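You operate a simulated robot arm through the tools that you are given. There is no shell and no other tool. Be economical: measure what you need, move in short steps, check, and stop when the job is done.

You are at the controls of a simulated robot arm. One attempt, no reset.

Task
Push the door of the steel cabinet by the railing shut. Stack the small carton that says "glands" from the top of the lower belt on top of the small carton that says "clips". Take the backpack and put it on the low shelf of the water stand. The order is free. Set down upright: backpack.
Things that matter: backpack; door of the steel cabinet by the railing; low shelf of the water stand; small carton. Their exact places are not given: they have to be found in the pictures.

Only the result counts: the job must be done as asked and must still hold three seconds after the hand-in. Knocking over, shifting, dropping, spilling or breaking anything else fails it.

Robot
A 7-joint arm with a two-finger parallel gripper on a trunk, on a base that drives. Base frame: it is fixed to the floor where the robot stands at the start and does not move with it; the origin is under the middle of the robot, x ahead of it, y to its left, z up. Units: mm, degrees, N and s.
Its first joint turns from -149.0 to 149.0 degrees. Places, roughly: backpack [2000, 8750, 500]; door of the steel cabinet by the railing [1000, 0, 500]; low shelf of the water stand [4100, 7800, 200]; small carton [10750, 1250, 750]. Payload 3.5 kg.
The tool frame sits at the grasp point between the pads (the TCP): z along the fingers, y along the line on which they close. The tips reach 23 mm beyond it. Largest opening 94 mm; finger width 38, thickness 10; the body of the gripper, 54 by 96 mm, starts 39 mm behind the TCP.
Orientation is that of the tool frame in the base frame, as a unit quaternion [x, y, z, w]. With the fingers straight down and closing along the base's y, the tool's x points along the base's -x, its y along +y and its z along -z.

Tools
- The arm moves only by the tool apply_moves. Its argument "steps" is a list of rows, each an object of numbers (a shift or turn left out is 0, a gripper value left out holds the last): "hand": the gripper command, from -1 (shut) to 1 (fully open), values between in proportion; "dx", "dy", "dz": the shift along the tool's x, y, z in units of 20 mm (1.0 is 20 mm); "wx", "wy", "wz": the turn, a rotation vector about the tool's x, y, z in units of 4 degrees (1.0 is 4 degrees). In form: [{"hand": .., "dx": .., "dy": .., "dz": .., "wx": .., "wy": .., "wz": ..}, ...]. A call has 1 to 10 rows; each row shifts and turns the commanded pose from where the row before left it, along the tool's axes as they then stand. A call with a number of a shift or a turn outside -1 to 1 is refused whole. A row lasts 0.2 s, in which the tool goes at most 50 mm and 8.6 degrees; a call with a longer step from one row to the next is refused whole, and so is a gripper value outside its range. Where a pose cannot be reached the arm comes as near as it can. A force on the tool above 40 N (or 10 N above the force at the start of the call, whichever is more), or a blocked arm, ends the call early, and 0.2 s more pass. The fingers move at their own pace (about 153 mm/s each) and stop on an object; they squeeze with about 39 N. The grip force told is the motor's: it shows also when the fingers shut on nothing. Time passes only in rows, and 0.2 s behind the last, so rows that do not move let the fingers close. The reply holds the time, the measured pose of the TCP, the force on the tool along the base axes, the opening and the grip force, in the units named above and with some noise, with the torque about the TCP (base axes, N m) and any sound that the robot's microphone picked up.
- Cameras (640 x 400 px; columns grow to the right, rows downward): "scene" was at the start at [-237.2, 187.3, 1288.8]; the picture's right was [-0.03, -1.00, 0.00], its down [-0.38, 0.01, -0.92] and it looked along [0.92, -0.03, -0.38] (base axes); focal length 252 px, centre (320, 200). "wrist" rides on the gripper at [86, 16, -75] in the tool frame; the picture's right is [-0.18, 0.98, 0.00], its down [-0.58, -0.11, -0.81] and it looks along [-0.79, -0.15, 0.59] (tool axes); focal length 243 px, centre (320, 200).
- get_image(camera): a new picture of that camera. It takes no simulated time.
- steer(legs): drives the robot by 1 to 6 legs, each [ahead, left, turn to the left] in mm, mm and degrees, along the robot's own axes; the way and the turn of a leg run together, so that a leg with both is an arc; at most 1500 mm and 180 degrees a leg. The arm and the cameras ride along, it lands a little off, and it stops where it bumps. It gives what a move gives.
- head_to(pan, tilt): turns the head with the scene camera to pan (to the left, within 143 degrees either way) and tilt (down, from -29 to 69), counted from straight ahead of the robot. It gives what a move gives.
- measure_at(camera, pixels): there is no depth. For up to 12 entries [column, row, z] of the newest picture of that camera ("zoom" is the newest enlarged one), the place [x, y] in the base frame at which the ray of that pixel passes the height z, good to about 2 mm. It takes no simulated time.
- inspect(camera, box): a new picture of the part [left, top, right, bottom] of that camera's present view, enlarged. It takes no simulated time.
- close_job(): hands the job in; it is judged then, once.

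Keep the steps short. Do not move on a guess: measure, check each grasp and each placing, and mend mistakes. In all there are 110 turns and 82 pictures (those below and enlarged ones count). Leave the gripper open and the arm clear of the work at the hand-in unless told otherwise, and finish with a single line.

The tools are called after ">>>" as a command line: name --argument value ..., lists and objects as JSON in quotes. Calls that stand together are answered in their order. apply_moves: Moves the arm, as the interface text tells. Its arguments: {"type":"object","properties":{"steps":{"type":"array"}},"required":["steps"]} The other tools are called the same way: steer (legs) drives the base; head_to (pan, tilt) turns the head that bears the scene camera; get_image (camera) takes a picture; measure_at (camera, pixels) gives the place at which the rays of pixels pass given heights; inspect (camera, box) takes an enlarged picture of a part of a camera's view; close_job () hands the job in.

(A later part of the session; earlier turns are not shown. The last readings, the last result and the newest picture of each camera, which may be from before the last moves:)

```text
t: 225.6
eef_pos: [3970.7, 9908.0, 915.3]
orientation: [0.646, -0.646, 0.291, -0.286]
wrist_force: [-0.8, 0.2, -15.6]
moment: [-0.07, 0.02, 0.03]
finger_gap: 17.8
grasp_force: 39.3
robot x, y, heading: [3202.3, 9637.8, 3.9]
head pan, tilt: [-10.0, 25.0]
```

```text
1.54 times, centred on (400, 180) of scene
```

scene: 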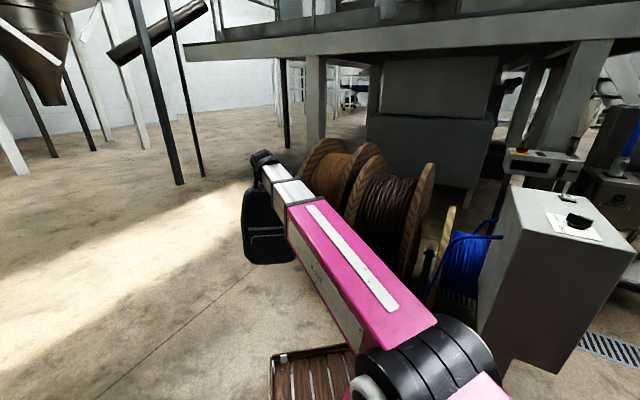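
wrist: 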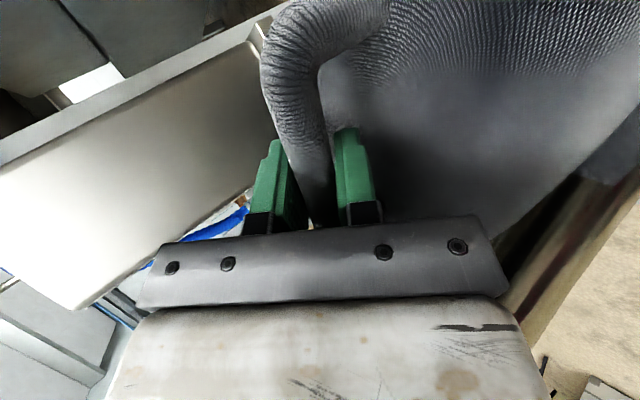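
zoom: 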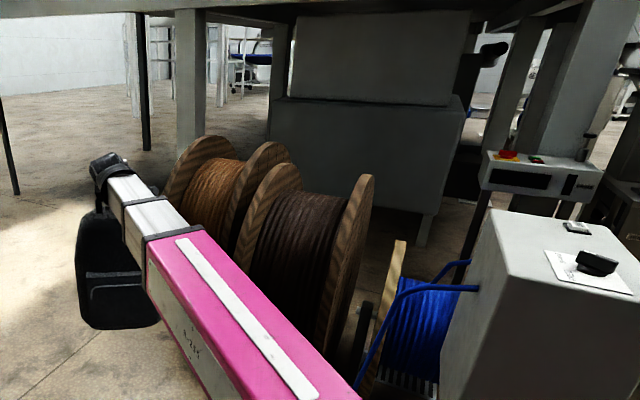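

From here I can see the grey machine leaves only about 500 mm beside the platform leg, so the rear of the stand can't be reached from the north. I'll go back and look for the way in from the south-east, past the hopper, which is also the way to the cartons.

>>> steer --legs '[[0, 0, 65], [-1400, 0, 0], [-900, 0, 0], [-900, 0, 0], [0, 0, -104], [990, -470, 0]]'

>>> head_to --pan 25 --tilt 18

>>> get_image --camera "scene"

```text
t: 253.5
eef_pos: [3435.2, 5460.6, 915.5]
orientation: [-0.401, 0.82, -0.368, 0.176]
wrist_force: [-0.2, 0.2, -15.9]
moment: [-0.06, 0.13, 0.01]
finger_gap: 17.6
grasp_force: 38.8
robot x, y, heading: [2661.9, 5716.0, -33.8]
head pan, tilt: [-10.0, 25.0]
```

```text
t: 254.5
eef_pos: [3434.5, 5458.8, 915.2]
orientation: [-0.4, 0.821, -0.368, 0.176]
wrist_force: [-0.3, 0.4, -15.6]
moment: [-0.03, 0.1, 0.02]
finger_gap: 17.6
grasp_force: 38.9
robot x, y, heading: [2663.6, 5719.0, -33.8]
head pan, tilt: [25.0, 18.0]
```

```text
17 pictures are left
```

scene: 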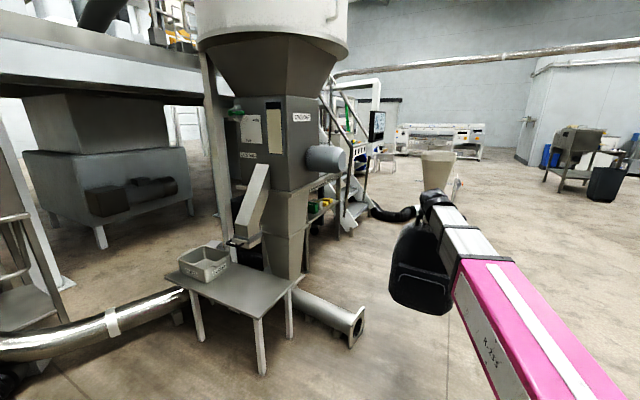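

Before choosing a longer route, I'll measure the bag's height exactly by lowering it onto the free floor here until it touches.

>>> apply_moves --steps '[{"dy": 0.747, "dz": 0.661}, {"dy": 0.747, "dz": 0.661}, {"dy": 0.747, "dz": 0.661}, {"dy": 0.747, "dz": 0.661}, {"dy": 0.747, "dz": 0.661}, {"dy": 0.747, "dz": 0.661}, {"dy": 0.747, "dz": 0.661}, {"dy": 0.747, "dz": 0.661}, {"dy": 0.747, "dz": 0.661}, {"dy": 0.747, "dz": 0.661}]'

>>> apply_moves --steps '[{"dy": 0.747, "dz": 0.661}, {"dy": 0.747, "dz": 0.661}, {"dy": 0.747, "dz": 0.661}, {"dy": 0.747, "dz": 0.661}, {"dy": 0.747, "dz": 0.661}, {"dy": 0.747, "dz": 0.661}, {"dy": 0.747, "dz": 0.661}, {"dy": 0.747, "dz": 0.661}, {"dy": 0.747, "dz": 0.661}, {"dy": 0.747, "dz": 0.661}]'

>>> apply_moves --steps '[{"dy": 0.747, "dz": 0.661}, {"dy": 0.747, "dz": 0.661}, {"dy": 0.374, "dz": 0.33}, {"dy": 0.374, "dz": 0.33}, {"dy": 0.374, "dz": 0.33}, {"dy": 0.374, "dz": 0.33}, {"dy": 0.374, "dz": 0.33}, {"dy": 0.374, "dz": 0.33}, {"dy": 0.374, "dz": 0.33}, {"dy": 0.374, "dz": 0.33}]'

```text
t: 256.7
eef_pos: [3434.8, 5457.6, 716.4]
orientation: [-0.401, 0.82, -0.369, 0.176]
wrist_force: [0.5, 0.4, -15.5]
moment: [-0.09, 0.07, 0.01]
finger_gap: 17.7
grasp_force: 39.3
robot x, y, heading: [2664.2, 5719.0, -34.0]
head pan, tilt: [25.0, 18.0]
```

```text
t: 258.9
eef_pos: [3430.2, 5459.1, 518.2]
orientation: [-0.4, 0.82, -0.369, 0.176]
wrist_force: [-0.6, -0.2, -16.2]
moment: [-0.06, 0.01, -0.01]
finger_gap: 17.7
grasp_force: 38.7
robot x, y, heading: [2664.5, 5718.8, -33.9]
head pan, tilt: [25.0, 18.0]
```

```text
t: 261.2
eef_pos: [3434.7, 5459.6, 404.6]
orientation: [-0.406, 0.816, -0.371, 0.181]
wrist_force: [4.3, 2.1, 7.6]
moment: [-0.63, 0.34, 0.05]
finger_gap: 17.7
grasp_force: 39.0
robot x, y, heading: [2666.2, 5718.7, -33.7]
head pan, tilt: [25.0, 18.0]
stopped in row 10: the force on the tool passed its limit at 43 N (the readings are from after the stop); the commanded pose is now the measured one
```

The contact comes at TCP z≈405, so the bag is ~412 mm tall. While it stands on the floor I'll re-grip the bar at a flatter tilt (~29°), so the hand stays low under a tabletop edge.

>>> apply_moves --steps '[{"hand": -0.1}, {}, {"wx": 1}, {"wx": 1}, {"wx": 1}, {"dz": 0.15}]'

>>> inspect --camera "wrist" --box '[200, 0, 480, 240]'

```text
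t: 262.6
eef_pos: [3436.2, 5458.4, 401.8]
orientation: [-0.382, 0.773, -0.454, 0.222]
wrist_force: [-0.5, 0.2, 0.0]
moment: [-0.01, 0.0, 0.03]
finger_gap: 42.2
grasp_force: 0.2
robot x, y, heading: [2667.7, 5718.2, -33.9]
head pan, tilt: [25.0, 18.0]
```

```text
1.67 times, centred on (340, 120) of wrist
```

zoom: 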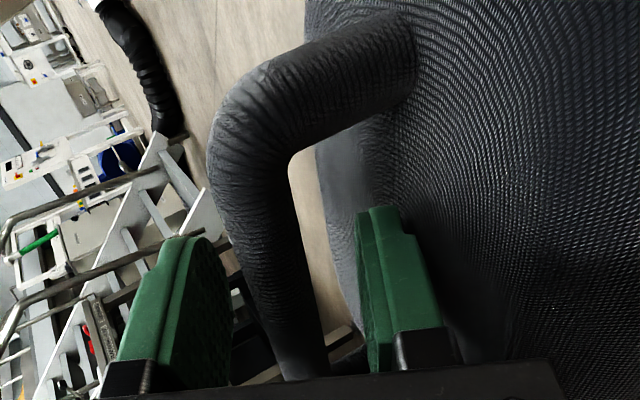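

>>> apply_moves --steps '[{"wx": 0.8}, {"dz": 0.3}, {"hand": -1}, {}, {}, {}]'

>>> apply_moves --steps '[{"dy": -0.45, "dz": -0.2}, {"dy": -0.45, "dz": -0.2}, {"dy": -0.9, "dz": -0.41}, {"dy": -0.9, "dz": -0.41}, {"dy": -0.9, "dz": -0.41}, {"dy": -0.9, "dz": -0.41}, {"dy": -0.9, "dz": -0.41}, {"dy": -0.9, "dz": -0.41}, {"dy": -0.9, "dz": -0.41}, {"dy": -0.9, "dz": -0.41}]'

```text
t: 264.0
eef_pos: [3440.2, 5453.8, 399.3]
orientation: [-0.377, 0.76, -0.476, 0.231]
wrist_force: [0.6, -1.4, -0.9]
moment: [-1.04, 0.72, 0.5]
finger_gap: 17.8
grasp_force: 39.5
robot x, y, heading: [2664.8, 5722.2, -33.9]
head pan, tilt: [25.0, 18.0]
```

```text
t: 266.2
eef_pos: [3446.2, 5453.5, 578.6]
orientation: [-0.377, 0.76, -0.476, 0.231]
wrist_force: [-0.3, -0.6, -14.9]
moment: [-0.15, 0.06, 0.01]
finger_gap: 17.4
grasp_force: 38.8
robot x, y, heading: [2661.4, 5718.5, -34.0]
head pan, tilt: [25.0, 18.0]
```

The re-grip is firm with the tool 26° below horizontal. I'll raise the bag and go back to the stand's right side, where a careful low-force insertion will show whether the thin outlet pipe really blocks.

>>> apply_moves --steps '[{"dy": -0.9, "dz": -0.44}, {"dy": -0.9, "dz": -0.44}, {"dy": -0.9, "dz": -0.44}, {"dy": -0.9, "dz": -0.44}, {"dy": -0.9, "dz": -0.44}, {"dy": -0.9, "dz": -0.44}, {"dy": -0.9, "dz": -0.44}, {"dy": -0.9, "dz": -0.44}, {"dy": -0.9, "dz": -0.44}, {"dy": -0.9, "dz": -0.44}]'

>>> steer --legs '[[-990, 470, 0], [0, 0, 62], [340, -370, 0], [750, -140, 0]]'

```text
t: 268.4
eef_pos: [3445.9, 5452.6, 775.7]
orientation: [-0.376, 0.761, -0.475, 0.23]
wrist_force: [0.4, -0.9, -15.2]
moment: [-0.2, 0.05, -0.01]
finger_gap: 17.7
grasp_force: 38.9
robot x, y, heading: [2662.4, 5714.2, -33.6]
head pan, tilt: [25.0, 18.0]
```

```text
t: 283.0
eef_pos: [3857.8, 7360.8, 777.7]
orientation: [0.725, -0.439, 0.279, -0.451]
wrist_force: [12.2, -10.7, 22.6]
moment: [-1.25, -1.24, 0.38]
finger_gap: 18.6
grasp_force: 38.6
robot x, y, heading: [3281.0, 6767.9, 30.8]
head pan, tilt: [25.0, 18.0]
```

The force shows the bag bottom is riding on something, probably the big pipe's elbow. I'll raise it right away and look.

>>> apply_moves --steps '[{"dy": -0.9, "dz": -0.44}, {"dy": -0.9, "dz": -0.44}, {"dy": -0.9, "dz": -0.44}, {"dy": -0.9, "dz": -0.44}, {"dy": -0.9, "dz": -0.44}, {"dy": -0.9, "dz": -0.44}, {"dy": -0.9, "dz": -0.44}]'

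>>> head_to --pan 15 --tilt 35

>>> inspect --camera "scene" --box '[230, 60, 470, 300]'

```text
t: 284.6
eef_pos: [3854.6, 7361.7, 917.9]
orientation: [0.726, -0.438, 0.279, -0.45]
wrist_force: [-0.4, -0.8, -15.6]
moment: [-0.43, 0.04, 0.02]
finger_gap: 17.5
grasp_force: 39.0
robot x, y, heading: [3286.5, 6766.8, 31.0]
head pan, tilt: [25.0, 18.0]
```

```text
t: 285.4
eef_pos: [3855.6, 7362.2, 917.8]
orientation: [0.725, -0.438, 0.28, -0.451]
wrist_force: [-0.7, -0.1, -15.9]
moment: [-0.36, 0.03, 0.02]
finger_gap: 17.9
grasp_force: 39.1
robot x, y, heading: [3281.2, 6764.9, 30.9]
head pan, tilt: [15.0, 35.0]
```

```text
1.67 times, centred on (350, 180) of scene
```

zoom: 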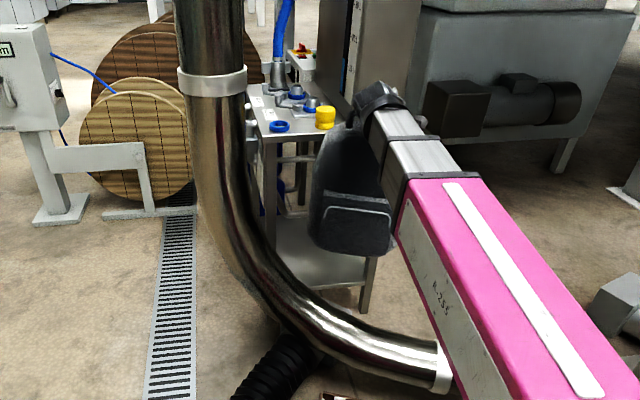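

The bag is clear and still hanging. Next: move the base 70 mm closer, turn the hand so it points along the stand's long axis (bearing ~54°), and shift the bag past the low pipe, still high.

>>> steer --legs '[[70, 0, 0]]'

>>> apply_moves --steps '[{"wy": -0.87, "wz": -0.42}, {"wy": -0.87, "wz": -0.42}, {"wy": -0.87, "wz": -0.42}, {"wy": -0.87, "wz": -0.42}, {"wy": -0.87, "wz": -0.42}, {"wy": -0.87, "wz": -0.42}, {"wy": -0.87, "wz": -0.42}]'

```text
t: 286.4
eef_pos: [3914.8, 7400.4, 918.0]
orientation: [0.726, -0.437, 0.279, -0.452]
wrist_force: [0.3, -0.3, -15.8]
moment: [-0.27, -0.18, 0.01]
finger_gap: 17.9
grasp_force: 38.8
robot x, y, heading: [3344.7, 6803.5, 31.0]
head pan, tilt: [15.0, 35.0]
```

```text
t: 288.0
eef_pos: [3914.8, 7400.8, 918.2]
orientation: [0.809, -0.256, 0.164, -0.502]
wrist_force: [-1.2, -0.3, -15.6]
moment: [-0.11, -0.27, -0.01]
finger_gap: 17.8
grasp_force: 39.2
robot x, y, heading: [3343.2, 6804.4, 31.1]
head pan, tilt: [15.0, 35.0]
```

>>> apply_moves --steps '[{"dx": -0.25, "dz": 0.9, "dy": -0.435}, {"dx": -0.25, "dz": 0.9, "dy": -0.435}, {"dx": -0.25, "dz": 0.9, "dy": -0.435}, {"dx": -0.25, "dz": 0.9, "dy": -0.435}, {"dx": -0.25, "dz": 0.9, "dy": -0.435}]'

>>> apply_moves --steps '[{"dz": 0.435, "dy": 0.9}, {"dz": 0.435, "dy": 0.9}, {"dz": 0.435, "dy": 0.9}, {"dz": 0.435, "dy": 0.9}, {"dz": 0.435, "dy": 0.9}, {"dz": 0.435, "dy": 0.9}, {"dz": 0.435, "dy": 0.9}, {"dz": 0.435, "dy": 0.9}, {"dz": 0.435, "dy": 0.9}, {"dz": 0.435, "dy": 0.9}]'

>>> inspect --camera "scene" --box '[230, 60, 470, 300]'

```text
t: 289.2
eef_pos: [3945.6, 7484.5, 915.6]
orientation: [0.813, -0.258, 0.162, -0.497]
wrist_force: [-7.4, -15.6, -11.9]
moment: [-0.65, -0.14, -0.38]
finger_gap: 18.0
grasp_force: 39.5
robot x, y, heading: [3346.5, 6804.4, 31.2]
head pan, tilt: [15.0, 35.0]
stopped in row 5: the force on the tool passed its limit at 52 N (the readings are from after the stop); the commanded pose is now the measured one
```

```text
t: 289.6
eef_pos: [3942.2, 7481.0, 896.2]
orientation: [0.813, -0.257, 0.162, -0.497]
wrist_force: [-8.1, -13.3, -18.6]
moment: [-0.52, 0.02, -0.35]
finger_gap: 17.7
grasp_force: 39.3
robot x, y, heading: [3342.1, 6804.3, 31.2]
head pan, tilt: [15.0, 35.0]
stopped in row 2: the force on the tool passed its limit at 46 N (the readings are from after the stop); the commanded pose is now the measured one
```

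```text
1.67 times, centred on (350, 180) of scene
```

zoom: 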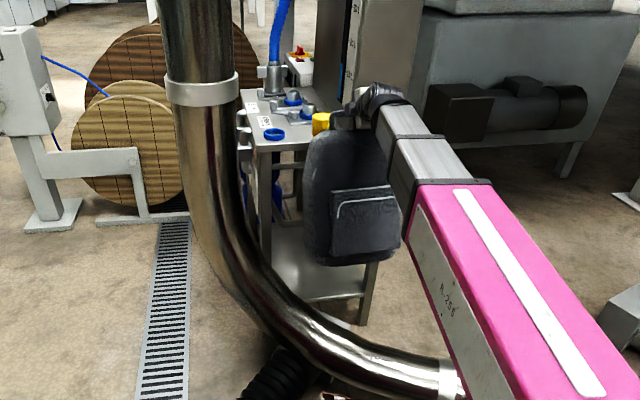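

The bag's back is touching the table edge at e≈-70. I'll back off 20 mm, then descend to z≈700, where the bag top is below the tabletop and its bottom is still above the pipe.

>>> apply_moves --steps '[{"dz": -0.9, "dy": 0.435}, {"dz": -0.5, "dy": 0.24}]'

>>> apply_moves --steps '[{"dz": 0.435, "dy": 0.9}, {"dz": 0.435, "dy": 0.9}, {"dz": 0.435, "dy": 0.9}, {"dz": 0.435, "dy": 0.9}, {"dz": 0.435, "dy": 0.9}, {"dz": 0.435, "dy": 0.9}, {"dz": 0.435, "dy": 0.9}, {"dz": 0.435, "dy": 0.9}, {"dz": 0.435, "dy": 0.9}, {"dz": 0.35, "dy": 0.72}]'

```text
t: 290.2
eef_pos: [3925.3, 7458.2, 895.9]
orientation: [0.812, -0.257, 0.161, -0.499]
wrist_force: [-0.1, -0.1, -15.7]
moment: [0.01, -0.24, 0.04]
finger_gap: 17.8
grasp_force: 38.7
robot x, y, heading: [3347.3, 6797.7, 31.0]
head pan, tilt: [15.0, 35.0]
```

```text
t: 292.5
eef_pos: [3928.4, 7454.9, 706.6]
orientation: [0.805, -0.26, 0.166, -0.506]
wrist_force: [4.3, 2.7, -0.4]
moment: [0.3, 0.22, -0.25]
finger_gap: 17.8
grasp_force: 39.1
robot x, y, heading: [3348.2, 6803.1, 31.1]
head pan, tilt: [15.0, 35.0]
stopped in row 10: the force on the tool passed its limit at 44 N (the readings are from after the stop); the commanded pose is now the measured one
```

Contact from below: the bag's bottom on the pipe top, at about z 305. I'll raise 12 mm and move in under the tabletop edge by 75 mm.

>>> apply_moves --steps '[{"dz": -0.26, "dy": -0.54}, {"dz": 0.9, "dy": -0.435}, {"dz": 0.9, "dy": -0.435}, {"dz": 0.9, "dy": -0.435}, {"dz": 0.7, "dy": -0.33}]'

>>> inspect --camera "scene" --box '[260, 90, 440, 270]'

```text
t: 293.7
eef_pos: [3970.0, 7515.5, 717.1]
orientation: [0.806, -0.26, 0.166, -0.505]
wrist_force: [0.1, 0.1, -15.9]
moment: [-0.06, -0.26, 0.02]
finger_gap: 17.7
grasp_force: 39.3
robot x, y, heading: [3343.4, 6803.1, 31.2]
head pan, tilt: [15.0, 35.0]
```

```text
2.22 times, centred on (350, 180) of scene
```

zoom: 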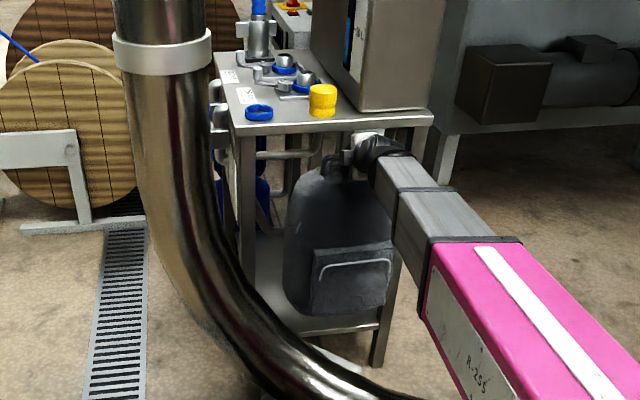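

No contact, and the bag is just under the tabletop edge. I'll descend to z≈612.

>>> apply_moves --steps '[{"dz": 0.435, "dy": 0.9}, {"dz": 0.435, "dy": 0.9}, {"dz": 0.435, "dy": 0.9}, {"dz": 0.435, "dy": 0.9}, {"dz": 0.435, "dy": 0.9}]'

>>> apply_moves --steps '[{"dz": 0.9, "dy": -0.435}, {"dz": 0.9, "dy": -0.435}, {"dz": 0.9, "dy": -0.435}, {"dz": 0.9, "dy": -0.435}]'

```text
t: 294.9
eef_pos: [3973.0, 7516.2, 616.3]
orientation: [0.806, -0.259, 0.166, -0.506]
wrist_force: [-0.3, 0.6, -16.6]
moment: [0.0, -0.26, 0.01]
finger_gap: 18.0
grasp_force: 38.9
robot x, y, heading: [3346.6, 6800.9, 31.0]
head pan, tilt: [15.0, 35.0]
```

```text
t: 295.9
eef_pos: [4018.4, 7580.8, 618.3]
orientation: [0.806, -0.26, 0.167, -0.506]
wrist_force: [-0.1, -0.8, -15.6]
moment: [-0.06, -0.2, 0.05]
finger_gap: 17.9
grasp_force: 39.2
robot x, y, heading: [3342.8, 6805.0, 31.1]
head pan, tilt: [15.0, 35.0]
```

No contact so far, with the bag's back near e≈90, where the outlet pipe was expected. I'll go on in small steps.

>>> apply_moves --steps '[{"dz": 0.6, "dy": -0.29}, {"dz": 0.6, "dy": -0.29}, {"dz": 0.6, "dy": -0.29}, {"dz": 0.6, "dy": -0.29}]'

>>> inspect --camera "scene" --box '[260, 90, 440, 270]'

```text
t: 296.9
eef_pos: [4051.3, 7624.9, 617.9]
orientation: [0.805, -0.26, 0.166, -0.506]
wrist_force: [0.1, 0.5, -16.0]
moment: [-0.09, -0.18, -0.01]
finger_gap: 17.7
grasp_force: 38.7
robot x, y, heading: [3345.8, 6804.9, 31.1]
head pan, tilt: [15.0, 35.0]
```

```text
2.22 times, centred on (350, 180) of scene
```

zoom: 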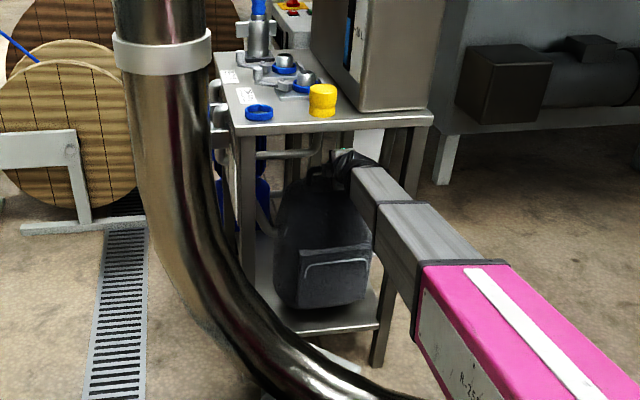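

The bag is over the shelf with no contact. I'll lower 14 mm, go 50 mm deeper, then lower until it touches.

>>> apply_moves --steps '[{"dz": 0.3, "dy": 0.63}, {"dz": 0.6, "dy": -0.29}, {"dz": 0.6, "dy": -0.29}, {"dz": 0.6, "dy": -0.29}, {"dz": 0.5, "dy": -0.24}]'

>>> apply_moves --steps '[{"dz": 0.13, "dy": 0.27}, {"dz": 0.13, "dy": 0.27}, {"dz": 0.13, "dy": 0.27}, {"dz": 0.13, "dy": 0.27}, {"dz": 0.13, "dy": 0.27}, {"dz": 0.13, "dy": 0.27}, {"dz": 0.13, "dy": 0.27}, {"dz": 0.13, "dy": 0.27}]'

```text
t: 298.1
eef_pos: [4080.0, 7667.3, 603.7]
orientation: [0.806, -0.26, 0.166, -0.505]
wrist_force: [-0.7, 0.2, -16.0]
moment: [-0.12, -0.21, 0.03]
finger_gap: 17.7
grasp_force: 39.7
robot x, y, heading: [3342.4, 6802.3, 31.1]
head pan, tilt: [15.0, 35.0]
```

```text
t: 299.4
eef_pos: [4076.6, 7666.3, 580.5]
orientation: [0.802, -0.258, 0.169, -0.512]
wrist_force: [-6.5, 0.5, 7.4]
moment: [-0.15, -0.45, 0.03]
finger_gap: 17.6
grasp_force: 39.0
robot x, y, heading: [3341.7, 6803.4, 31.1]
head pan, tilt: [15.0, 35.0]
stopped in row 6: the force on the tool passed its limit at 48 N (the readings are from after the stop); the commanded pose is now the measured one
```

The bag stands on the shelf (contact at bar z 580, matching shelf ≈ 181). I'll open slightly and pull straight back along the hand's axis.

>>> apply_moves --steps '[{"hand": -0.1}, {}, {}]'

>>> apply_moves --steps '[{"dz": -0.4}, {"dz": -0.5}, {"dz": -0.8}, {"dz": -1}, {"dz": -1}, {"dz": -1}, {"dz": -1}, {"dz": -1}, {"dz": -1}, {"dz": -1}]'

>>> inspect --camera "scene" --box '[260, 90, 440, 270]'

```text
t: 300.2
eef_pos: [4079.2, 7666.7, 580.1]
orientation: [0.802, -0.259, 0.17, -0.511]
wrist_force: [0.4, 0.3, 0.5]
moment: [0.02, 0.0, 0.02]
finger_gap: 42.5
grasp_force: 0.0
robot x, y, heading: [3347.3, 6803.1, 30.9]
head pan, tilt: [15.0, 35.0]
```

```text
t: 302.4
eef_pos: [3987.6, 7538.9, 651.4]
orientation: [0.802, -0.26, 0.169, -0.511]
wrist_force: [0.4, 0.8, -0.3]
moment: [0.01, -0.01, 0.0]
finger_gap: 42.4
grasp_force: 0.1
robot x, y, heading: [3345.8, 6802.5, 31.1]
head pan, tilt: [15.0, 35.0]
```

```text
2.22 times, centred on (350, 180) of scene
```

zoom: 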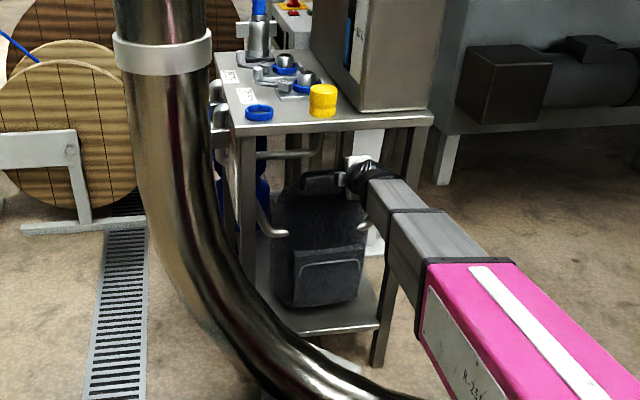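

The bag stands upright on the low shelf and nothing else has moved. I'll retract the hand fully and leave by the known way.

>>> apply_moves --steps '[{"dz": -1}, {"dz": -1}, {"dz": -1}, {"dz": -1}, {"dz": -1}, {"dz": -1}, {"dz": -1}, {"dz": -1}, {"dz": -1}, {"dz": -1}]'

>>> steer --legs '[[-860, 120, 0], [0, 0, -65], [510, -555, 0]]'

>>> head_to --pan -8 --tilt 12

>>> get_image --camera "scene"

```text
t: 304.6
eef_pos: [3876.6, 7393.7, 736.0]
orientation: [0.802, -0.26, 0.17, -0.511]
wrist_force: [0.6, -0.6, -0.1]
moment: [-0.02, 0.01, 0.01]
finger_gap: 42.3
grasp_force: 0.0
robot x, y, heading: [3346.8, 6802.9, 31.0]
head pan, tilt: [15.0, 35.0]
```

```text
t: 315.8
eef_pos: [3436.3, 5481.1, 736.8]
orientation: [-0.545, 0.643, -0.413, 0.345]
wrist_force: [-0.4, -0.5, 0.1]
moment: [0.03, 0.01, 0.0]
finger_gap: 42.2
grasp_force: 0.1
robot x, y, heading: [2668.2, 5694.9, -32.4]
head pan, tilt: [15.0, 35.0]
```

```text
t: 316.7
eef_pos: [3436.8, 5480.0, 737.2]
orientation: [-0.546, 0.643, -0.412, 0.345]
wrist_force: [0.3, -0.2, 0.1]
moment: [-0.02, -0.03, 0.02]
finger_gap: 42.1
grasp_force: 0.0
robot x, y, heading: [2670.3, 5693.8, -32.7]
head pan, tilt: [-8.0, 12.0]
```

```text
10 pictures are left
```

scene: 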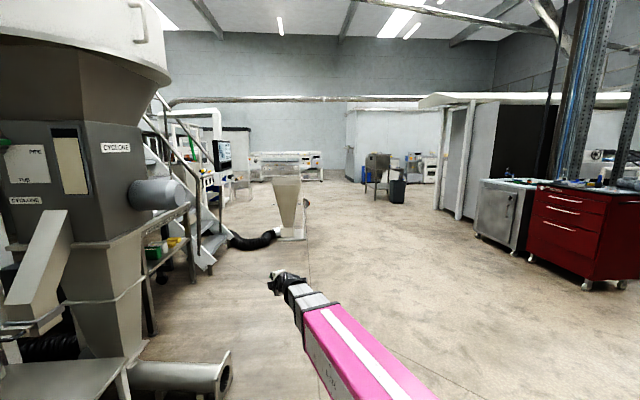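

Open floor ahead, and the white belts stand at (285,165). I'll drive right of the cone stand (≈(5415,4060)), then towards the belts.

>>> steer --legs '[[1460, -318, 0], [1460, -318, 0], [980, -213, 0], [0, 0, 16], [1500, 0, 0], [1400, 0, 0]]'

>>> head_to --pan 0 --tilt 15

>>> get_image --camera "scene"

```text
t: 350.6
eef_pos: [9105.8, 2073.7, 736.7]
orientation: [0.633, -0.557, 0.358, -0.401]
wrist_force: [0.0, -0.6, -0.1]
moment: [-0.02, 0.0, -0.01]
finger_gap: 42.4
grasp_force: 0.0
robot x, y, heading: [8311.4, 2058.4, -15.6]
head pan, tilt: [-8.0, 12.0]
```

```text
t: 351.3
eef_pos: [9106.5, 2073.2, 736.9]
orientation: [0.633, -0.556, 0.359, -0.401]
wrist_force: [0.2, 0.1, 0.2]
moment: [-0.01, -0.01, 0.0]
finger_gap: 42.3
grasp_force: 0.0
robot x, y, heading: [8314.2, 2058.6, -15.5]
head pan, tilt: [0.0, 15.0]
```

```text
9 pictures are left
```

scene: 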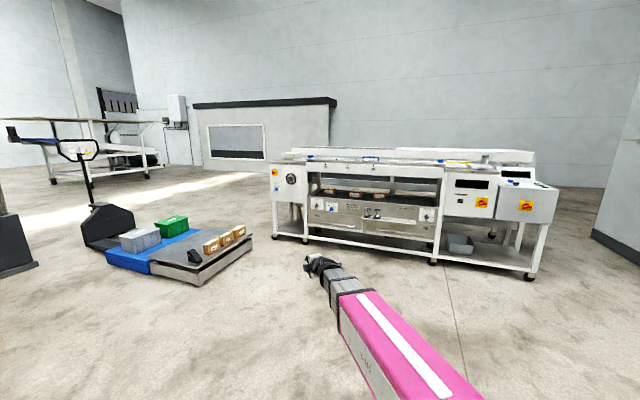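

>>> inspect --camera "scene" --box '[290, 150, 450, 250]'

>>> measure_at --camera "scene" --pixels '[[304, 240, 0], [433, 263, 0], [527, 278, 0], [275, 235, 0], [330, 195, 750], [355, 195, 750], [385, 197, 750], [205, 250, 400], [228, 245, 400]]'

```text
4.00 times, centred on (370, 200) of scene
```

zoom: 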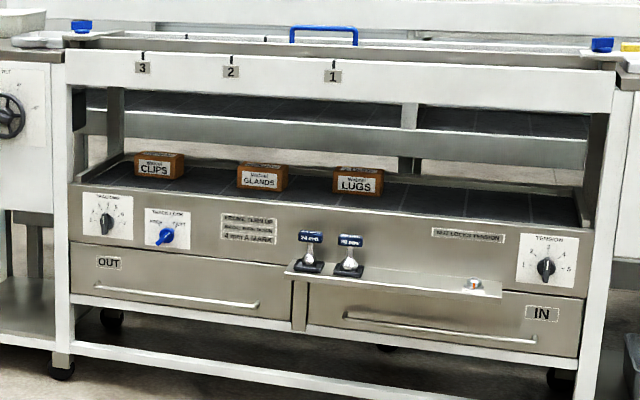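

```text
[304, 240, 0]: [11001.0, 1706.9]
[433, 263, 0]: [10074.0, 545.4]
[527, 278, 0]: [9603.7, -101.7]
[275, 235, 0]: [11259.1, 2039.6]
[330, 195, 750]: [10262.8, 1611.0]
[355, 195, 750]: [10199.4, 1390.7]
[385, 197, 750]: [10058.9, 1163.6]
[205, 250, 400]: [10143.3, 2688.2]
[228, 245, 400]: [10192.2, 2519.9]
```

The lower belt holds three small cartons, CLIPS, GLANDS and LUGS, from left to right. I'll drive closer, square to the belt (front normal bearing ≈ -38.6°), and measure from there.

>>> steer --legs '[[1350, 120, 0], [0, 0, -23]]'

>>> head_to --pan 0 --tilt 24

>>> inspect --camera "scene" --box '[240, 120, 480, 280]'

```text
t: 359.2
eef_pos: [10364.4, 1513.9, 736.4]
orientation: [-0.509, 0.672, -0.432, 0.322]
wrist_force: [0.1, 1.0, -0.2]
moment: [0.0, 0.03, 0.0]
finger_gap: 42.2
grasp_force: 0.1
robot x, y, heading: [9628.4, 1810.4, -39.0]
head pan, tilt: [0.0, 15.0]
```

```text
t: 359.9
eef_pos: [10364.5, 1514.3, 735.6]
orientation: [-0.509, 0.672, -0.431, 0.322]
wrist_force: [-0.1, -0.6, 0.1]
moment: [0.0, -0.03, 0.01]
finger_gap: 42.4
grasp_force: 0.0
robot x, y, heading: [9625.7, 1810.0, -38.7]
head pan, tilt: [0.0, 24.0]
```

```text
2.50 times, centred on (360, 200) of scene
```

zoom: 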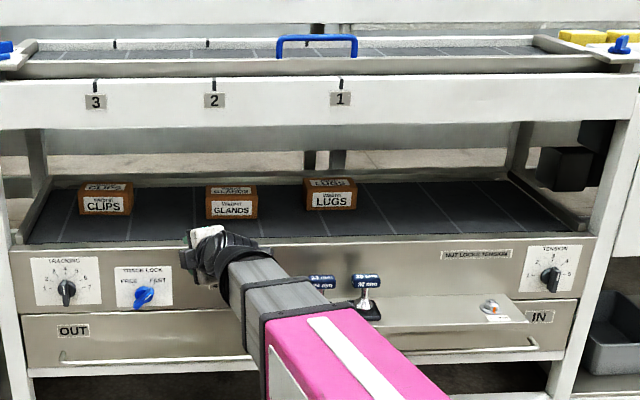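

>>> measure_at --camera "zoom" --pixels '[[232, 219, 600], [232, 219, 700], [207, 219, 650], [257, 218, 650], [232, 196, 650], [231, 184, 650], [232, 196, 700], [231, 184, 700], [80, 214, 650], [132, 213, 650], [230, 260, 600], [230, 113, 1000]]'

```text
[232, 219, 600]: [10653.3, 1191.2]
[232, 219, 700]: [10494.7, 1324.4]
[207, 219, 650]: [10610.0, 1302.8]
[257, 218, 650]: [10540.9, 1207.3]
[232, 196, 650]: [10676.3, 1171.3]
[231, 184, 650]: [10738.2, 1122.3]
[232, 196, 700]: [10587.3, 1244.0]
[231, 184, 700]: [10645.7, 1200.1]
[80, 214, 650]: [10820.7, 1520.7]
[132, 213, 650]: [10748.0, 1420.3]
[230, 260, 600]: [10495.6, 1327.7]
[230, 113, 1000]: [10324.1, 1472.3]
```

Geometry, from two views: the lower belt is at z≈578 and the GLANDS carton is about 130×80×65 mm. Its centre is near (10716,1140), and the upper belt's beam bottom is at z≈860. The carton must be gripped across its 80 mm depth, with the hand lying along the belt direction, tilted and coming over LUGS. I'll move the base to the right along the belt, heading 0.

>>> steer --legs '[[0, 0, 38.7], [-20, -840, 0]]'

>>> apply_moves --steps '[{"hand": 1, "wz": -1}, {"wz": -1}, {"wz": -1}, {"wz": -1}, {"wz": -1}, {"wz": -1}, {"wz": -1}, {"wz": -1}, {"wz": -1}, {"wz": -1}]'

>>> apply_moves --steps '[{"wz": -1}, {"wz": -1}, {"wz": -1}, {"wz": -1}, {"wz": -1}, {"wz": -1}, {"wz": -1}, {"wz": -1}, {"wz": -1}, {"wz": -1}]'

>>> apply_moves --steps '[{"wz": -1}, {"wz": -1}, {"wz": -0.5}]'

```text
t: 366.1
eef_pos: [10363.6, 1207.3, 736.2]
orientation: [0.702, -0.466, 0.3, -0.446]
wrist_force: [0.6, 0.3, -0.2]
moment: [0.01, -0.01, -0.01]
finger_gap: 42.4
grasp_force: 0.1
robot x, y, heading: [9601.8, 978.0, 0.0]
head pan, tilt: [0.0, 24.0]
```

```text
t: 368.3
eef_pos: [10364.2, 1207.5, 737.9]
orientation: [0.82, -0.198, 0.435, -0.316]
wrist_force: [-0.9, -0.3, -0.3]
moment: [0.01, 0.0, -0.01]
finger_gap: 94.1
grasp_force: 0.0
robot x, y, heading: [9602.8, 982.3, -0.2]
head pan, tilt: [0.0, 24.0]
```

```text
t: 370.5
eef_pos: [10342.5, 1281.5, 751.2]
orientation: [0.839, 0.087, 0.519, -0.141]
wrist_force: [0.1, -0.3, 0.2]
moment: [0.02, 0.01, -0.04]
finger_gap: 94.0
grasp_force: 0.3
out of reach, approached as far as the arm can: row 5, 6, 7, 8, 9, 10
robot x, y, heading: [9599.4, 977.0, -0.6]
head pan, tilt: [0.0, 24.0]
```

```text
t: 371.3
eef_pos: [10327.9, 1318.5, 747.0]
orientation: [0.826, 0.16, 0.531, -0.096]
wrist_force: [0.5, -0.1, -0.6]
moment: [0.01, -0.02, 0.0]
finger_gap: 93.8
grasp_force: 0.1
out of reach, approached as far as the arm can: row 1, 2, 3
robot x, y, heading: [9601.1, 978.6, 0.0]
head pan, tilt: [0.0, 24.0]
```

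The camera-up roll was reached, with the TCP drifting to (10328,1318,747). I'll try adding the yaw towards the belt direction (51°) to see whether that pose is reachable.

>>> apply_moves --steps '[{"wx": 0.97, "wz": -0.45}, {"wx": 0.97, "wz": -0.45}, {"wx": 0.97, "wz": -0.45}, {"wx": 0.97, "wz": -0.45}, {"wx": 0.97, "wz": -0.45}, {"wx": 0.97, "wz": -0.45}, {"wx": 0.97, "wz": -0.45}]'

```text
t: 372.9
eef_pos: [10326.6, 1316.7, 746.3]
orientation: [0.827, 0.161, 0.531, -0.097]
wrist_force: [0.2, -0.1, -0.3]
moment: [-0.02, 0.0, 0.01]
finger_gap: 93.8
grasp_force: 0.1
out of reach, approached as far as the arm can: row 1, 2, 3, 4, 5, 6, 7
robot x, y, heading: [9599.3, 980.6, -0.1]
head pan, tilt: [0.0, 24.0]
```

That pose isn't available, so I'll go back to the natural roll (camera below). Plan: first nudge the carton so its long side points outward, then grip it from the front across its 80 mm width with the tool ~50° down. I'll restore the orientation and reposition.

>>> apply_moves --steps '[{"wx": -0.97, "wz": 0.45}, {"wx": -0.97, "wz": 0.45}, {"wx": -0.97, "wz": 0.45}, {"wx": -0.97, "wz": 0.45}, {"wx": -0.97, "wz": 0.45}, {"wx": -0.97, "wz": 0.45}, {"wx": -0.97, "wz": 0.45}, {"wz": 1}, {"wz": 1}, {"wz": 1}]'

>>> apply_moves --steps '[{"wz": 1}, {"wz": 1}, {"wz": 1}, {"wz": 1}, {"wz": 1}, {"wz": 1}, {"wz": 1}, {"wz": 1}, {"wz": 1}, {"wz": 1}]'

>>> apply_moves --steps '[{"wz": 1}, {"wz": 1}, {"wz": 1}, {"wz": 1}, {"wz": 1}, {"wz": 1}, {"wz": 1}, {"wz": 1}, {"wz": 1}, {"wz": 1}]'

>>> apply_moves --steps '[{"wz": 1}, {"wz": 1}, {"wz": 1}, {"wz": 1}, {"wz": 1}, {"wz": 1}, {"wz": 1}, {"wz": 1}, {"wz": 1}, {"wz": 1}]'

>>> apply_moves --steps '[{"wz": 1}, {"wz": 1}, {"wz": 1}, {"wz": 1}, {"wz": 1}, {"wz": 1}, {"wz": 1}, {"wz": 1}, {"wz": 1}, {"wz": 1}]'

```text
t: 375.1
eef_pos: [10326.4, 1317.5, 746.5]
orientation: [0.828, -0.147, 0.54, -0.015]
wrist_force: [0.0, -0.4, 0.0]
moment: [0.0, 0.02, -0.01]
finger_gap: 93.9
grasp_force: 0.1
robot x, y, heading: [9602.8, 979.1, -0.4]
head pan, tilt: [0.0, 24.0]
```

```text
t: 377.3
eef_pos: [10326.2, 1318.0, 747.1]
orientation: [0.728, -0.421, 0.503, -0.199]
wrist_force: [-0.1, 0.1, 0.7]
moment: [0.01, -0.02, -0.02]
finger_gap: 93.7
grasp_force: 0.0
robot x, y, heading: [9599.7, 980.8, -0.3]
head pan, tilt: [0.0, 24.0]
```

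```text
t: 379.5
eef_pos: [10325.3, 1317.9, 746.7]
orientation: [-0.54, 0.645, -0.404, 0.359]
wrist_force: [0.4, 0.0, 0.1]
moment: [0.02, -0.02, 0.01]
finger_gap: 94.0
grasp_force: 0.1
robot x, y, heading: [9605.8, 979.0, -0.3]
head pan, tilt: [0.0, 24.0]
```

```text
t: 381.7
eef_pos: [10326.9, 1318.4, 745.4]
orientation: [-0.287, 0.79, -0.258, 0.476]
wrist_force: [-0.5, -0.1, 0.4]
moment: [0.0, 0.02, 0.01]
finger_gap: 93.9
grasp_force: 0.1
robot x, y, heading: [9600.6, 972.2, -0.0]
head pan, tilt: [0.0, 24.0]
```

```text
t: 383.9
eef_pos: [10326.2, 1317.7, 746.0]
orientation: [0.001, 0.841, -0.079, 0.535]
wrist_force: [-0.8, 0.5, 0.4]
moment: [-0.01, -0.01, -0.02]
finger_gap: 94.0
grasp_force: 0.1
robot x, y, heading: [9603.2, 978.4, -0.2]
head pan, tilt: [0.0, 24.0]
```

>>> apply_moves --steps '[{"hand": -1, "wz": 1}, {"wz": 1}, {"wy": 1}, {"wy": 1}, {"wy": 1}, {"wy": 1}, {"wy": 1}, {"wy": 1}, {"wy": 0.4}]'

>>> steer --legs '[[150, 419, 0], [0, 0, -20]]'

```text
t: 385.9
eef_pos: [10327.0, 1317.3, 746.6]
orientation: [0.067, 0.938, -0.029, 0.339]
wrist_force: [0.1, -0.1, -0.7]
moment: [0.04, 0.02, -0.03]
finger_gap: 0.0
grasp_force: 38.9
robot x, y, heading: [9604.0, 974.9, 0.0]
head pan, tilt: [0.0, 24.0]
```

```text
t: 389.7
eef_pos: [10552.5, 1458.9, 746.0]
orientation: [0.235, 0.91, -0.089, 0.33]
wrist_force: [0.2, -0.5, 0.2]
moment: [0.01, 0.02, -0.02]
finger_gap: 0.0
grasp_force: 38.2
robot x, y, heading: [9754.2, 1404.1, -21.0]
head pan, tilt: [0.0, 24.0]
```

Level, 50° down, bearing -30°. I'll move to in front of and above the carton's left end, and look with the wrist camera.

>>> apply_moves --steps '[{"dx": -0.722, "dy": -0.733, "dz": 0.944}, {"dx": -0.722, "dy": -0.733, "dz": 0.944}, {"dx": -0.722, "dy": -0.733, "dz": 0.944}, {"dx": -0.722, "dy": -0.733, "dz": 0.944}, {"dx": -0.722, "dy": -0.733, "dz": 0.944}, {"dx": -0.722, "dy": -0.733, "dz": 0.944}, {"dx": -0.722, "dy": -0.733, "dz": 0.944}, {"dx": -0.722, "dy": -0.733, "dz": 0.944}, {"dx": -0.722, "dy": -0.733, "dz": 0.944}]'

>>> get_image --camera "wrist"

```text
t: 391.7
eef_pos: [10669.9, 1241.8, 699.9]
orientation: [0.235, 0.91, -0.089, 0.33]
wrist_force: [-0.8, -0.4, 0.3]
moment: [0.01, 0.01, 0.04]
finger_gap: 0.1
grasp_force: 39.1
robot x, y, heading: [9758.3, 1399.0, -21.2]
head pan, tilt: [0.0, 24.0]
```

```text
6 pictures are left
```

wrist: 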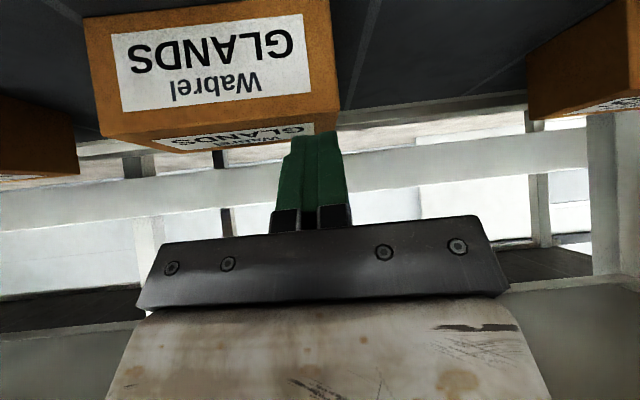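

>>> measure_at --camera "wrist" --pixels '[[103, 138, 640], [340, 108, 640], [103, 138, 650], [340, 108, 650], [86, 16, 580], [329, 1, 580], [86, 16, 590], [329, 1, 590], [312, 131, 640], [312, 131, 650], [78, 175, 640], [78, 137, 580]]'

```text
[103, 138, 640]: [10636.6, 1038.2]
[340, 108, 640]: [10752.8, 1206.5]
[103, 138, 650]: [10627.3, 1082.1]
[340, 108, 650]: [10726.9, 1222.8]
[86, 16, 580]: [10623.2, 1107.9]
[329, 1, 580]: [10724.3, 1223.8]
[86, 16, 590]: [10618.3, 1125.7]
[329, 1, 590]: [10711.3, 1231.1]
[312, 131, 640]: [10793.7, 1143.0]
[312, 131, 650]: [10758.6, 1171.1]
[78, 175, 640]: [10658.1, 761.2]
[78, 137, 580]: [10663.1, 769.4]
```

Refined: belt z≈598, carton top ≈663, front-left bottom corner near (10701,1237). I'll lower the closed fingers in front of the left end, then push that end inward about 90 mm to turn the carton.

>>> apply_moves --steps '[{"dx": 0.71, "dz": 0.49}, {"dx": 0.71, "dz": 0.49}, {"dx": 0.71, "dz": 0.49}]'

>>> apply_moves --steps '[{"dx": -0.38, "dy": -0.08, "dz": 0.32}, {"dx": -0.38, "dy": -0.08, "dz": 0.32}, {"dx": -0.38, "dy": -0.08, "dz": 0.32}, {"dx": -0.38, "dy": -0.08, "dz": 0.32}, {"dx": -0.38, "dy": -0.08, "dz": 0.32}, {"dx": -0.38, "dy": -0.08, "dz": 0.32}, {"dx": -0.38, "dy": -0.08, "dz": 0.32}, {"dx": -0.38, "dy": -0.08, "dz": 0.32}, {"dx": -0.38, "dy": -0.08, "dz": 0.32}]'

>>> get_image --camera "wrist"

```text
t: 392.4
eef_pos: [10661.1, 1245.5, 671.0]
orientation: [0.231, 0.908, -0.091, 0.339]
wrist_force: [-5.7, 1.8, 14.4]
moment: [-0.26, -0.21, -0.1]
finger_gap: 0.0
grasp_force: 39.2
robot x, y, heading: [9755.7, 1400.1, -21.1]
head pan, tilt: [0.0, 24.0]
stopped in row 3: the force on the tool passed its limit at 60 N (the readings are from after the stop); the commanded pose is now the measured one
```

```text
t: 394.4
eef_pos: [10732.0, 1190.4, 671.5]
orientation: [0.232, 0.908, -0.091, 0.337]
wrist_force: [-0.5, -0.2, 0.0]
moment: [0.0, -0.03, 0.0]
finger_gap: 0.0
grasp_force: 38.5
robot x, y, heading: [9752.4, 1402.6, -20.9]
head pan, tilt: [0.0, 24.0]
```

```text
5 pictures are left
```

wrist: 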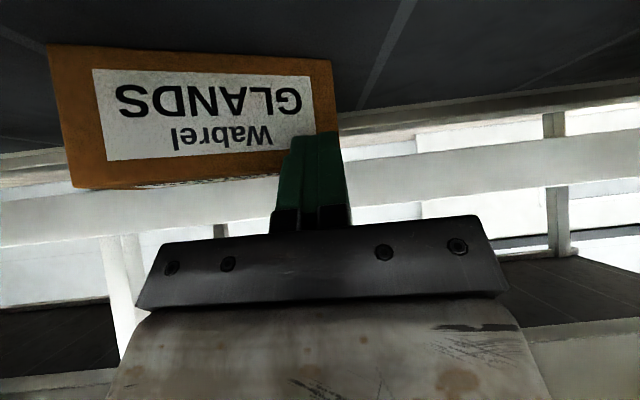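

>>> measure_at --camera "wrist" --pixels '[[48, 45, 598], [331, 60, 598], [73, 187, 660], [339, 150, 660]]'

```text
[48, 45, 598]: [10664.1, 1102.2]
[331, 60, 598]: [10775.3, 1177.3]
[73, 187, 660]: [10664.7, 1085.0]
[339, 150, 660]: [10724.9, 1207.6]
```

The carton turned about 17° (long side now at bearing ≈34°) and moved inward. The push was too high, at the top edge. I'll retreat slightly, go lower and closer to its left end, and push again.

>>> apply_moves --steps '[{"dx": 0.36, "dy": 0.17, "dz": -0.31}, {"dx": 0.45, "dy": 0.32, "dz": 0.33}, {"dx": 0.45, "dy": 0.32, "dz": 0.33}]'

>>> apply_moves --steps '[{"dx": -0.355, "dy": -0.17, "dz": 0.31}, {"dx": -0.355, "dy": -0.17, "dz": 0.31}, {"dx": -0.355, "dy": -0.17, "dz": 0.31}, {"dx": -0.355, "dy": -0.17, "dz": 0.31}, {"dx": -0.355, "dy": -0.17, "dz": 0.31}, {"dx": -0.355, "dy": -0.17, "dz": 0.31}, {"dx": -0.355, "dy": -0.17, "dz": 0.31}, {"dx": -0.355, "dy": -0.17, "dz": 0.31}]'

>>> get_image --camera "wrist"

```text
t: 395.2
eef_pos: [10729.0, 1212.1, 650.3]
orientation: [0.232, 0.908, -0.09, 0.336]
wrist_force: [-0.1, -0.4, -0.1]
moment: [0.01, -0.02, -0.03]
finger_gap: 0.2
grasp_force: 38.8
robot x, y, heading: [9753.7, 1399.3, -21.1]
head pan, tilt: [0.0, 24.0]
```

```text
t: 397.0
eef_pos: [10782.6, 1149.5, 647.4]
orientation: [0.232, 0.908, -0.089, 0.337]
wrist_force: [1.3, 0.6, 0.5]
moment: [-0.01, -0.04, -0.01]
finger_gap: 0.1
grasp_force: 38.6
robot x, y, heading: [9757.4, 1399.7, -21.1]
head pan, tilt: [0.0, 24.0]
```

```text
4 pictures are left
```

wrist: 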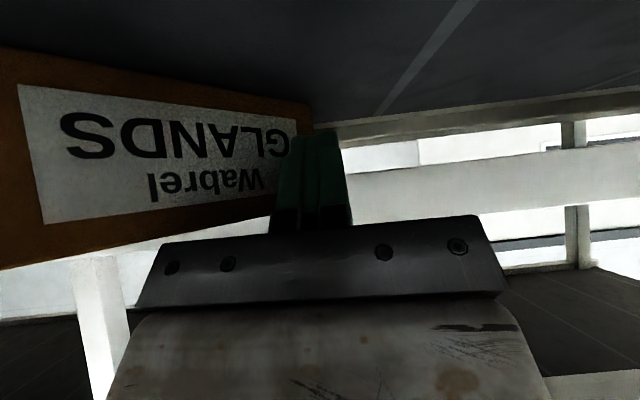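

>>> measure_at --camera "wrist" --pixels '[[5, 49, 598], [150, 74, 598], [312, 102, 598], [5, 49, 601], [312, 102, 601], [5, 267, 662], [160, 238, 662]]'

```text
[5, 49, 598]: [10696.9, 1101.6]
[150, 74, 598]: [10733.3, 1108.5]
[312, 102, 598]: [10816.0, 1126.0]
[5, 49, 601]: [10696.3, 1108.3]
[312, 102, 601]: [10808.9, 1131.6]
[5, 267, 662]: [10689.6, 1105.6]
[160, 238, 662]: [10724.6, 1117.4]
```

The long side is now at bearing ≈11°. One more 40 mm push at the same end should turn it almost into line with a frontal approach.

>>> apply_moves --steps '[{"dx": -0.21, "dy": -0.41, "dz": 0.19}, {"dx": -0.21, "dy": -0.41, "dz": 0.19}, {"dx": -0.21, "dy": -0.41, "dz": 0.19}, {"dx": -0.21, "dy": -0.41, "dz": 0.19}, {"dx": -0.21, "dy": -0.41, "dz": 0.19}]'

```text
t: 398.2
eef_pos: [10786.0, 1102.6, 648.9]
orientation: [0.232, 0.908, -0.089, 0.337]
wrist_force: [-0.8, 2.5, 0.1]
moment: [-0.02, 0.03, -0.07]
finger_gap: 0.2
grasp_force: 39.3
robot x, y, heading: [9753.8, 1400.1, -21.1]
head pan, tilt: [0.0, 24.0]
```

Next I'll back the fingers away from the face, pull out, turn the hand to bearing ≈ -9° at 45° down, open, and line up at the carton's near end for a look.

>>> apply_moves --steps '[{"dx": 0.36, "dy": 0.876, "dz": -0.32}, {"dx": 0.36, "dy": 0.876, "dz": -0.32}, {"dx": 0.87, "dz": -0.92}, {"dx": 0.87, "dz": -0.92}, {"dx": 0.87, "dz": -0.92}, {"dx": 0.87, "dz": -0.92}, {"dx": 0.87, "dz": -0.92}, {"dx": 0.87, "dz": -0.92}]'

>>> apply_moves --steps '[{"wx": -0.82, "wz": -0.95}, {"wx": -0.82, "wz": -0.95}, {"wx": -0.82, "wz": -0.95}, {"wx": -0.82, "wz": -0.95}, {"wy": -1}]'

>>> apply_moves --steps '[{"hand": 1, "dx": -0.09, "dy": -0.93, "dz": -0.14}, {"dx": -0.09, "dy": -0.93, "dz": -0.14}, {"dx": -0.09, "dy": -0.93, "dz": -0.14}, {"dx": -0.09, "dy": -0.93, "dz": -0.14}, {"dx": -0.09, "dy": -0.93, "dz": -0.14}, {"dx": -0.09, "dy": -0.93, "dz": -0.14}, {"dx": -0.09, "dy": -0.93, "dz": -0.14}, {"dx": -0.09, "dy": -0.93, "dz": -0.14}]'

>>> get_image --camera "wrist"

```text
t: 400.0
eef_pos: [10652.5, 1214.0, 665.6]
orientation: [0.233, 0.908, -0.09, 0.337]
wrist_force: [0.2, 0.0, -0.3]
moment: [0.0, 0.02, -0.06]
finger_gap: 0.1
grasp_force: 39.2
robot x, y, heading: [9756.4, 1401.7, -21.1]
head pan, tilt: [0.0, 24.0]
```

```text
t: 401.2
eef_pos: [10654.6, 1215.1, 663.6]
orientation: [0.069, 0.922, -0.033, 0.379]
wrist_force: [0.5, -0.3, 0.2]
moment: [-0.03, -0.03, -0.03]
finger_gap: 0.2
grasp_force: 39.2
robot x, y, heading: [9749.6, 1402.6, -21.2]
head pan, tilt: [0.0, 24.0]
```

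```text
t: 403.0
eef_pos: [10627.8, 1066.9, 692.3]
orientation: [0.069, 0.923, -0.032, 0.378]
wrist_force: [-0.3, 0.3, 0.7]
moment: [-0.02, 0.01, 0.01]
finger_gap: 94.1
grasp_force: 0.0
robot x, y, heading: [9754.0, 1404.6, -20.9]
head pan, tilt: [0.0, 24.0]
```

```text
3 pictures are left
```

wrist: 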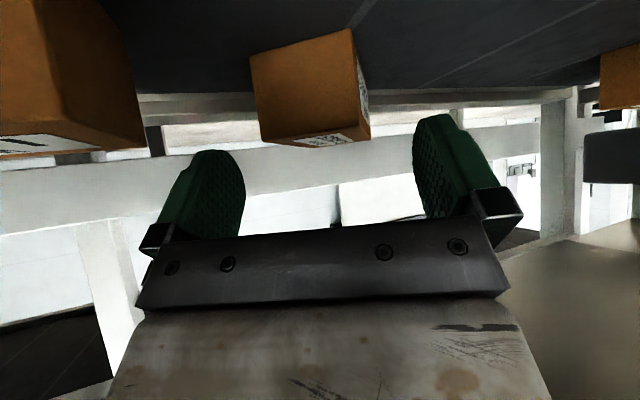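

>>> measure_at --camera "wrist" --pixels '[[250, 55, 598], [351, 29, 598], [263, 140, 662], [369, 138, 662], [371, 95, 598], [145, 146, 662], [130, 20, 598], [600, 108, 598]]'

```text
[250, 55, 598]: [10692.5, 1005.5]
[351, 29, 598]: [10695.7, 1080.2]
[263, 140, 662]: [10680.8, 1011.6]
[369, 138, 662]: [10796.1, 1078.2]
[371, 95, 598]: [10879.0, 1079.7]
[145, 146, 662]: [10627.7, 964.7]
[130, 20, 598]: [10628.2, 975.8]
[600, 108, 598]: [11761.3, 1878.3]
```

The near end of the carton sits between the fingers: 75 mm wide, axis bearing ≈ -2°, near-end centre (10694,1043). I'll align yaw and sideways, then go in to 40 mm past the near end at z≈640.

>>> apply_moves --steps '[{"wx": -0.61, "wz": -0.62, "dy": -0.62}, {"wx": -0.61, "wz": -0.62, "dy": -0.62}]'

>>> apply_moves --steps '[{"dx": -0.317, "dy": 0.03, "dz": 0.93}, {"dx": -0.317, "dy": 0.03, "dz": 0.93}, {"dx": -0.317, "dy": 0.03, "dz": 0.93}, {"dx": -0.317, "dy": 0.03, "dz": 0.93}, {"dx": -0.317, "dy": 0.03, "dz": 0.93}, {"dx": -0.317, "dy": 0.03, "dz": 0.93}]'

```text
t: 403.6
eef_pos: [10623.6, 1042.5, 692.5]
orientation: [0.013, 0.925, -0.011, 0.379]
wrist_force: [0.5, 0.1, -0.2]
moment: [-0.01, 0.0, 0.03]
finger_gap: 93.9
grasp_force: 0.1
robot x, y, heading: [9756.1, 1399.1, -21.3]
head pan, tilt: [0.0, 24.0]
```

```text
t: 405.0
eef_pos: [10726.0, 1043.9, 642.2]
orientation: [0.014, 0.924, -0.009, 0.381]
wrist_force: [-8.5, 0.0, 24.4]
moment: [0.93, 0.64, 0.29]
finger_gap: 94.1
grasp_force: 0.0
robot x, y, heading: [9755.9, 1403.6, -21.2]
head pan, tilt: [0.0, 24.0]
```

There's a light contact on the left finger (24 N upward). I'll raise 8 mm and close the fingers.

>>> apply_moves --steps '[{"dx": -0.28, "dz": -0.28}, {}, {"hand": -1}, {}, {}, {}]'

```text
t: 406.4
eef_pos: [10726.6, 1043.5, 644.2]
orientation: [0.013, 0.925, -0.01, 0.379]
wrist_force: [-0.3, -0.3, -0.2]
moment: [0.03, 0.07, -0.03]
finger_gap: 74.9
grasp_force: 39.2
robot x, y, heading: [9755.6, 1402.1, -21.1]
head pan, tilt: [0.0, 24.0]
```

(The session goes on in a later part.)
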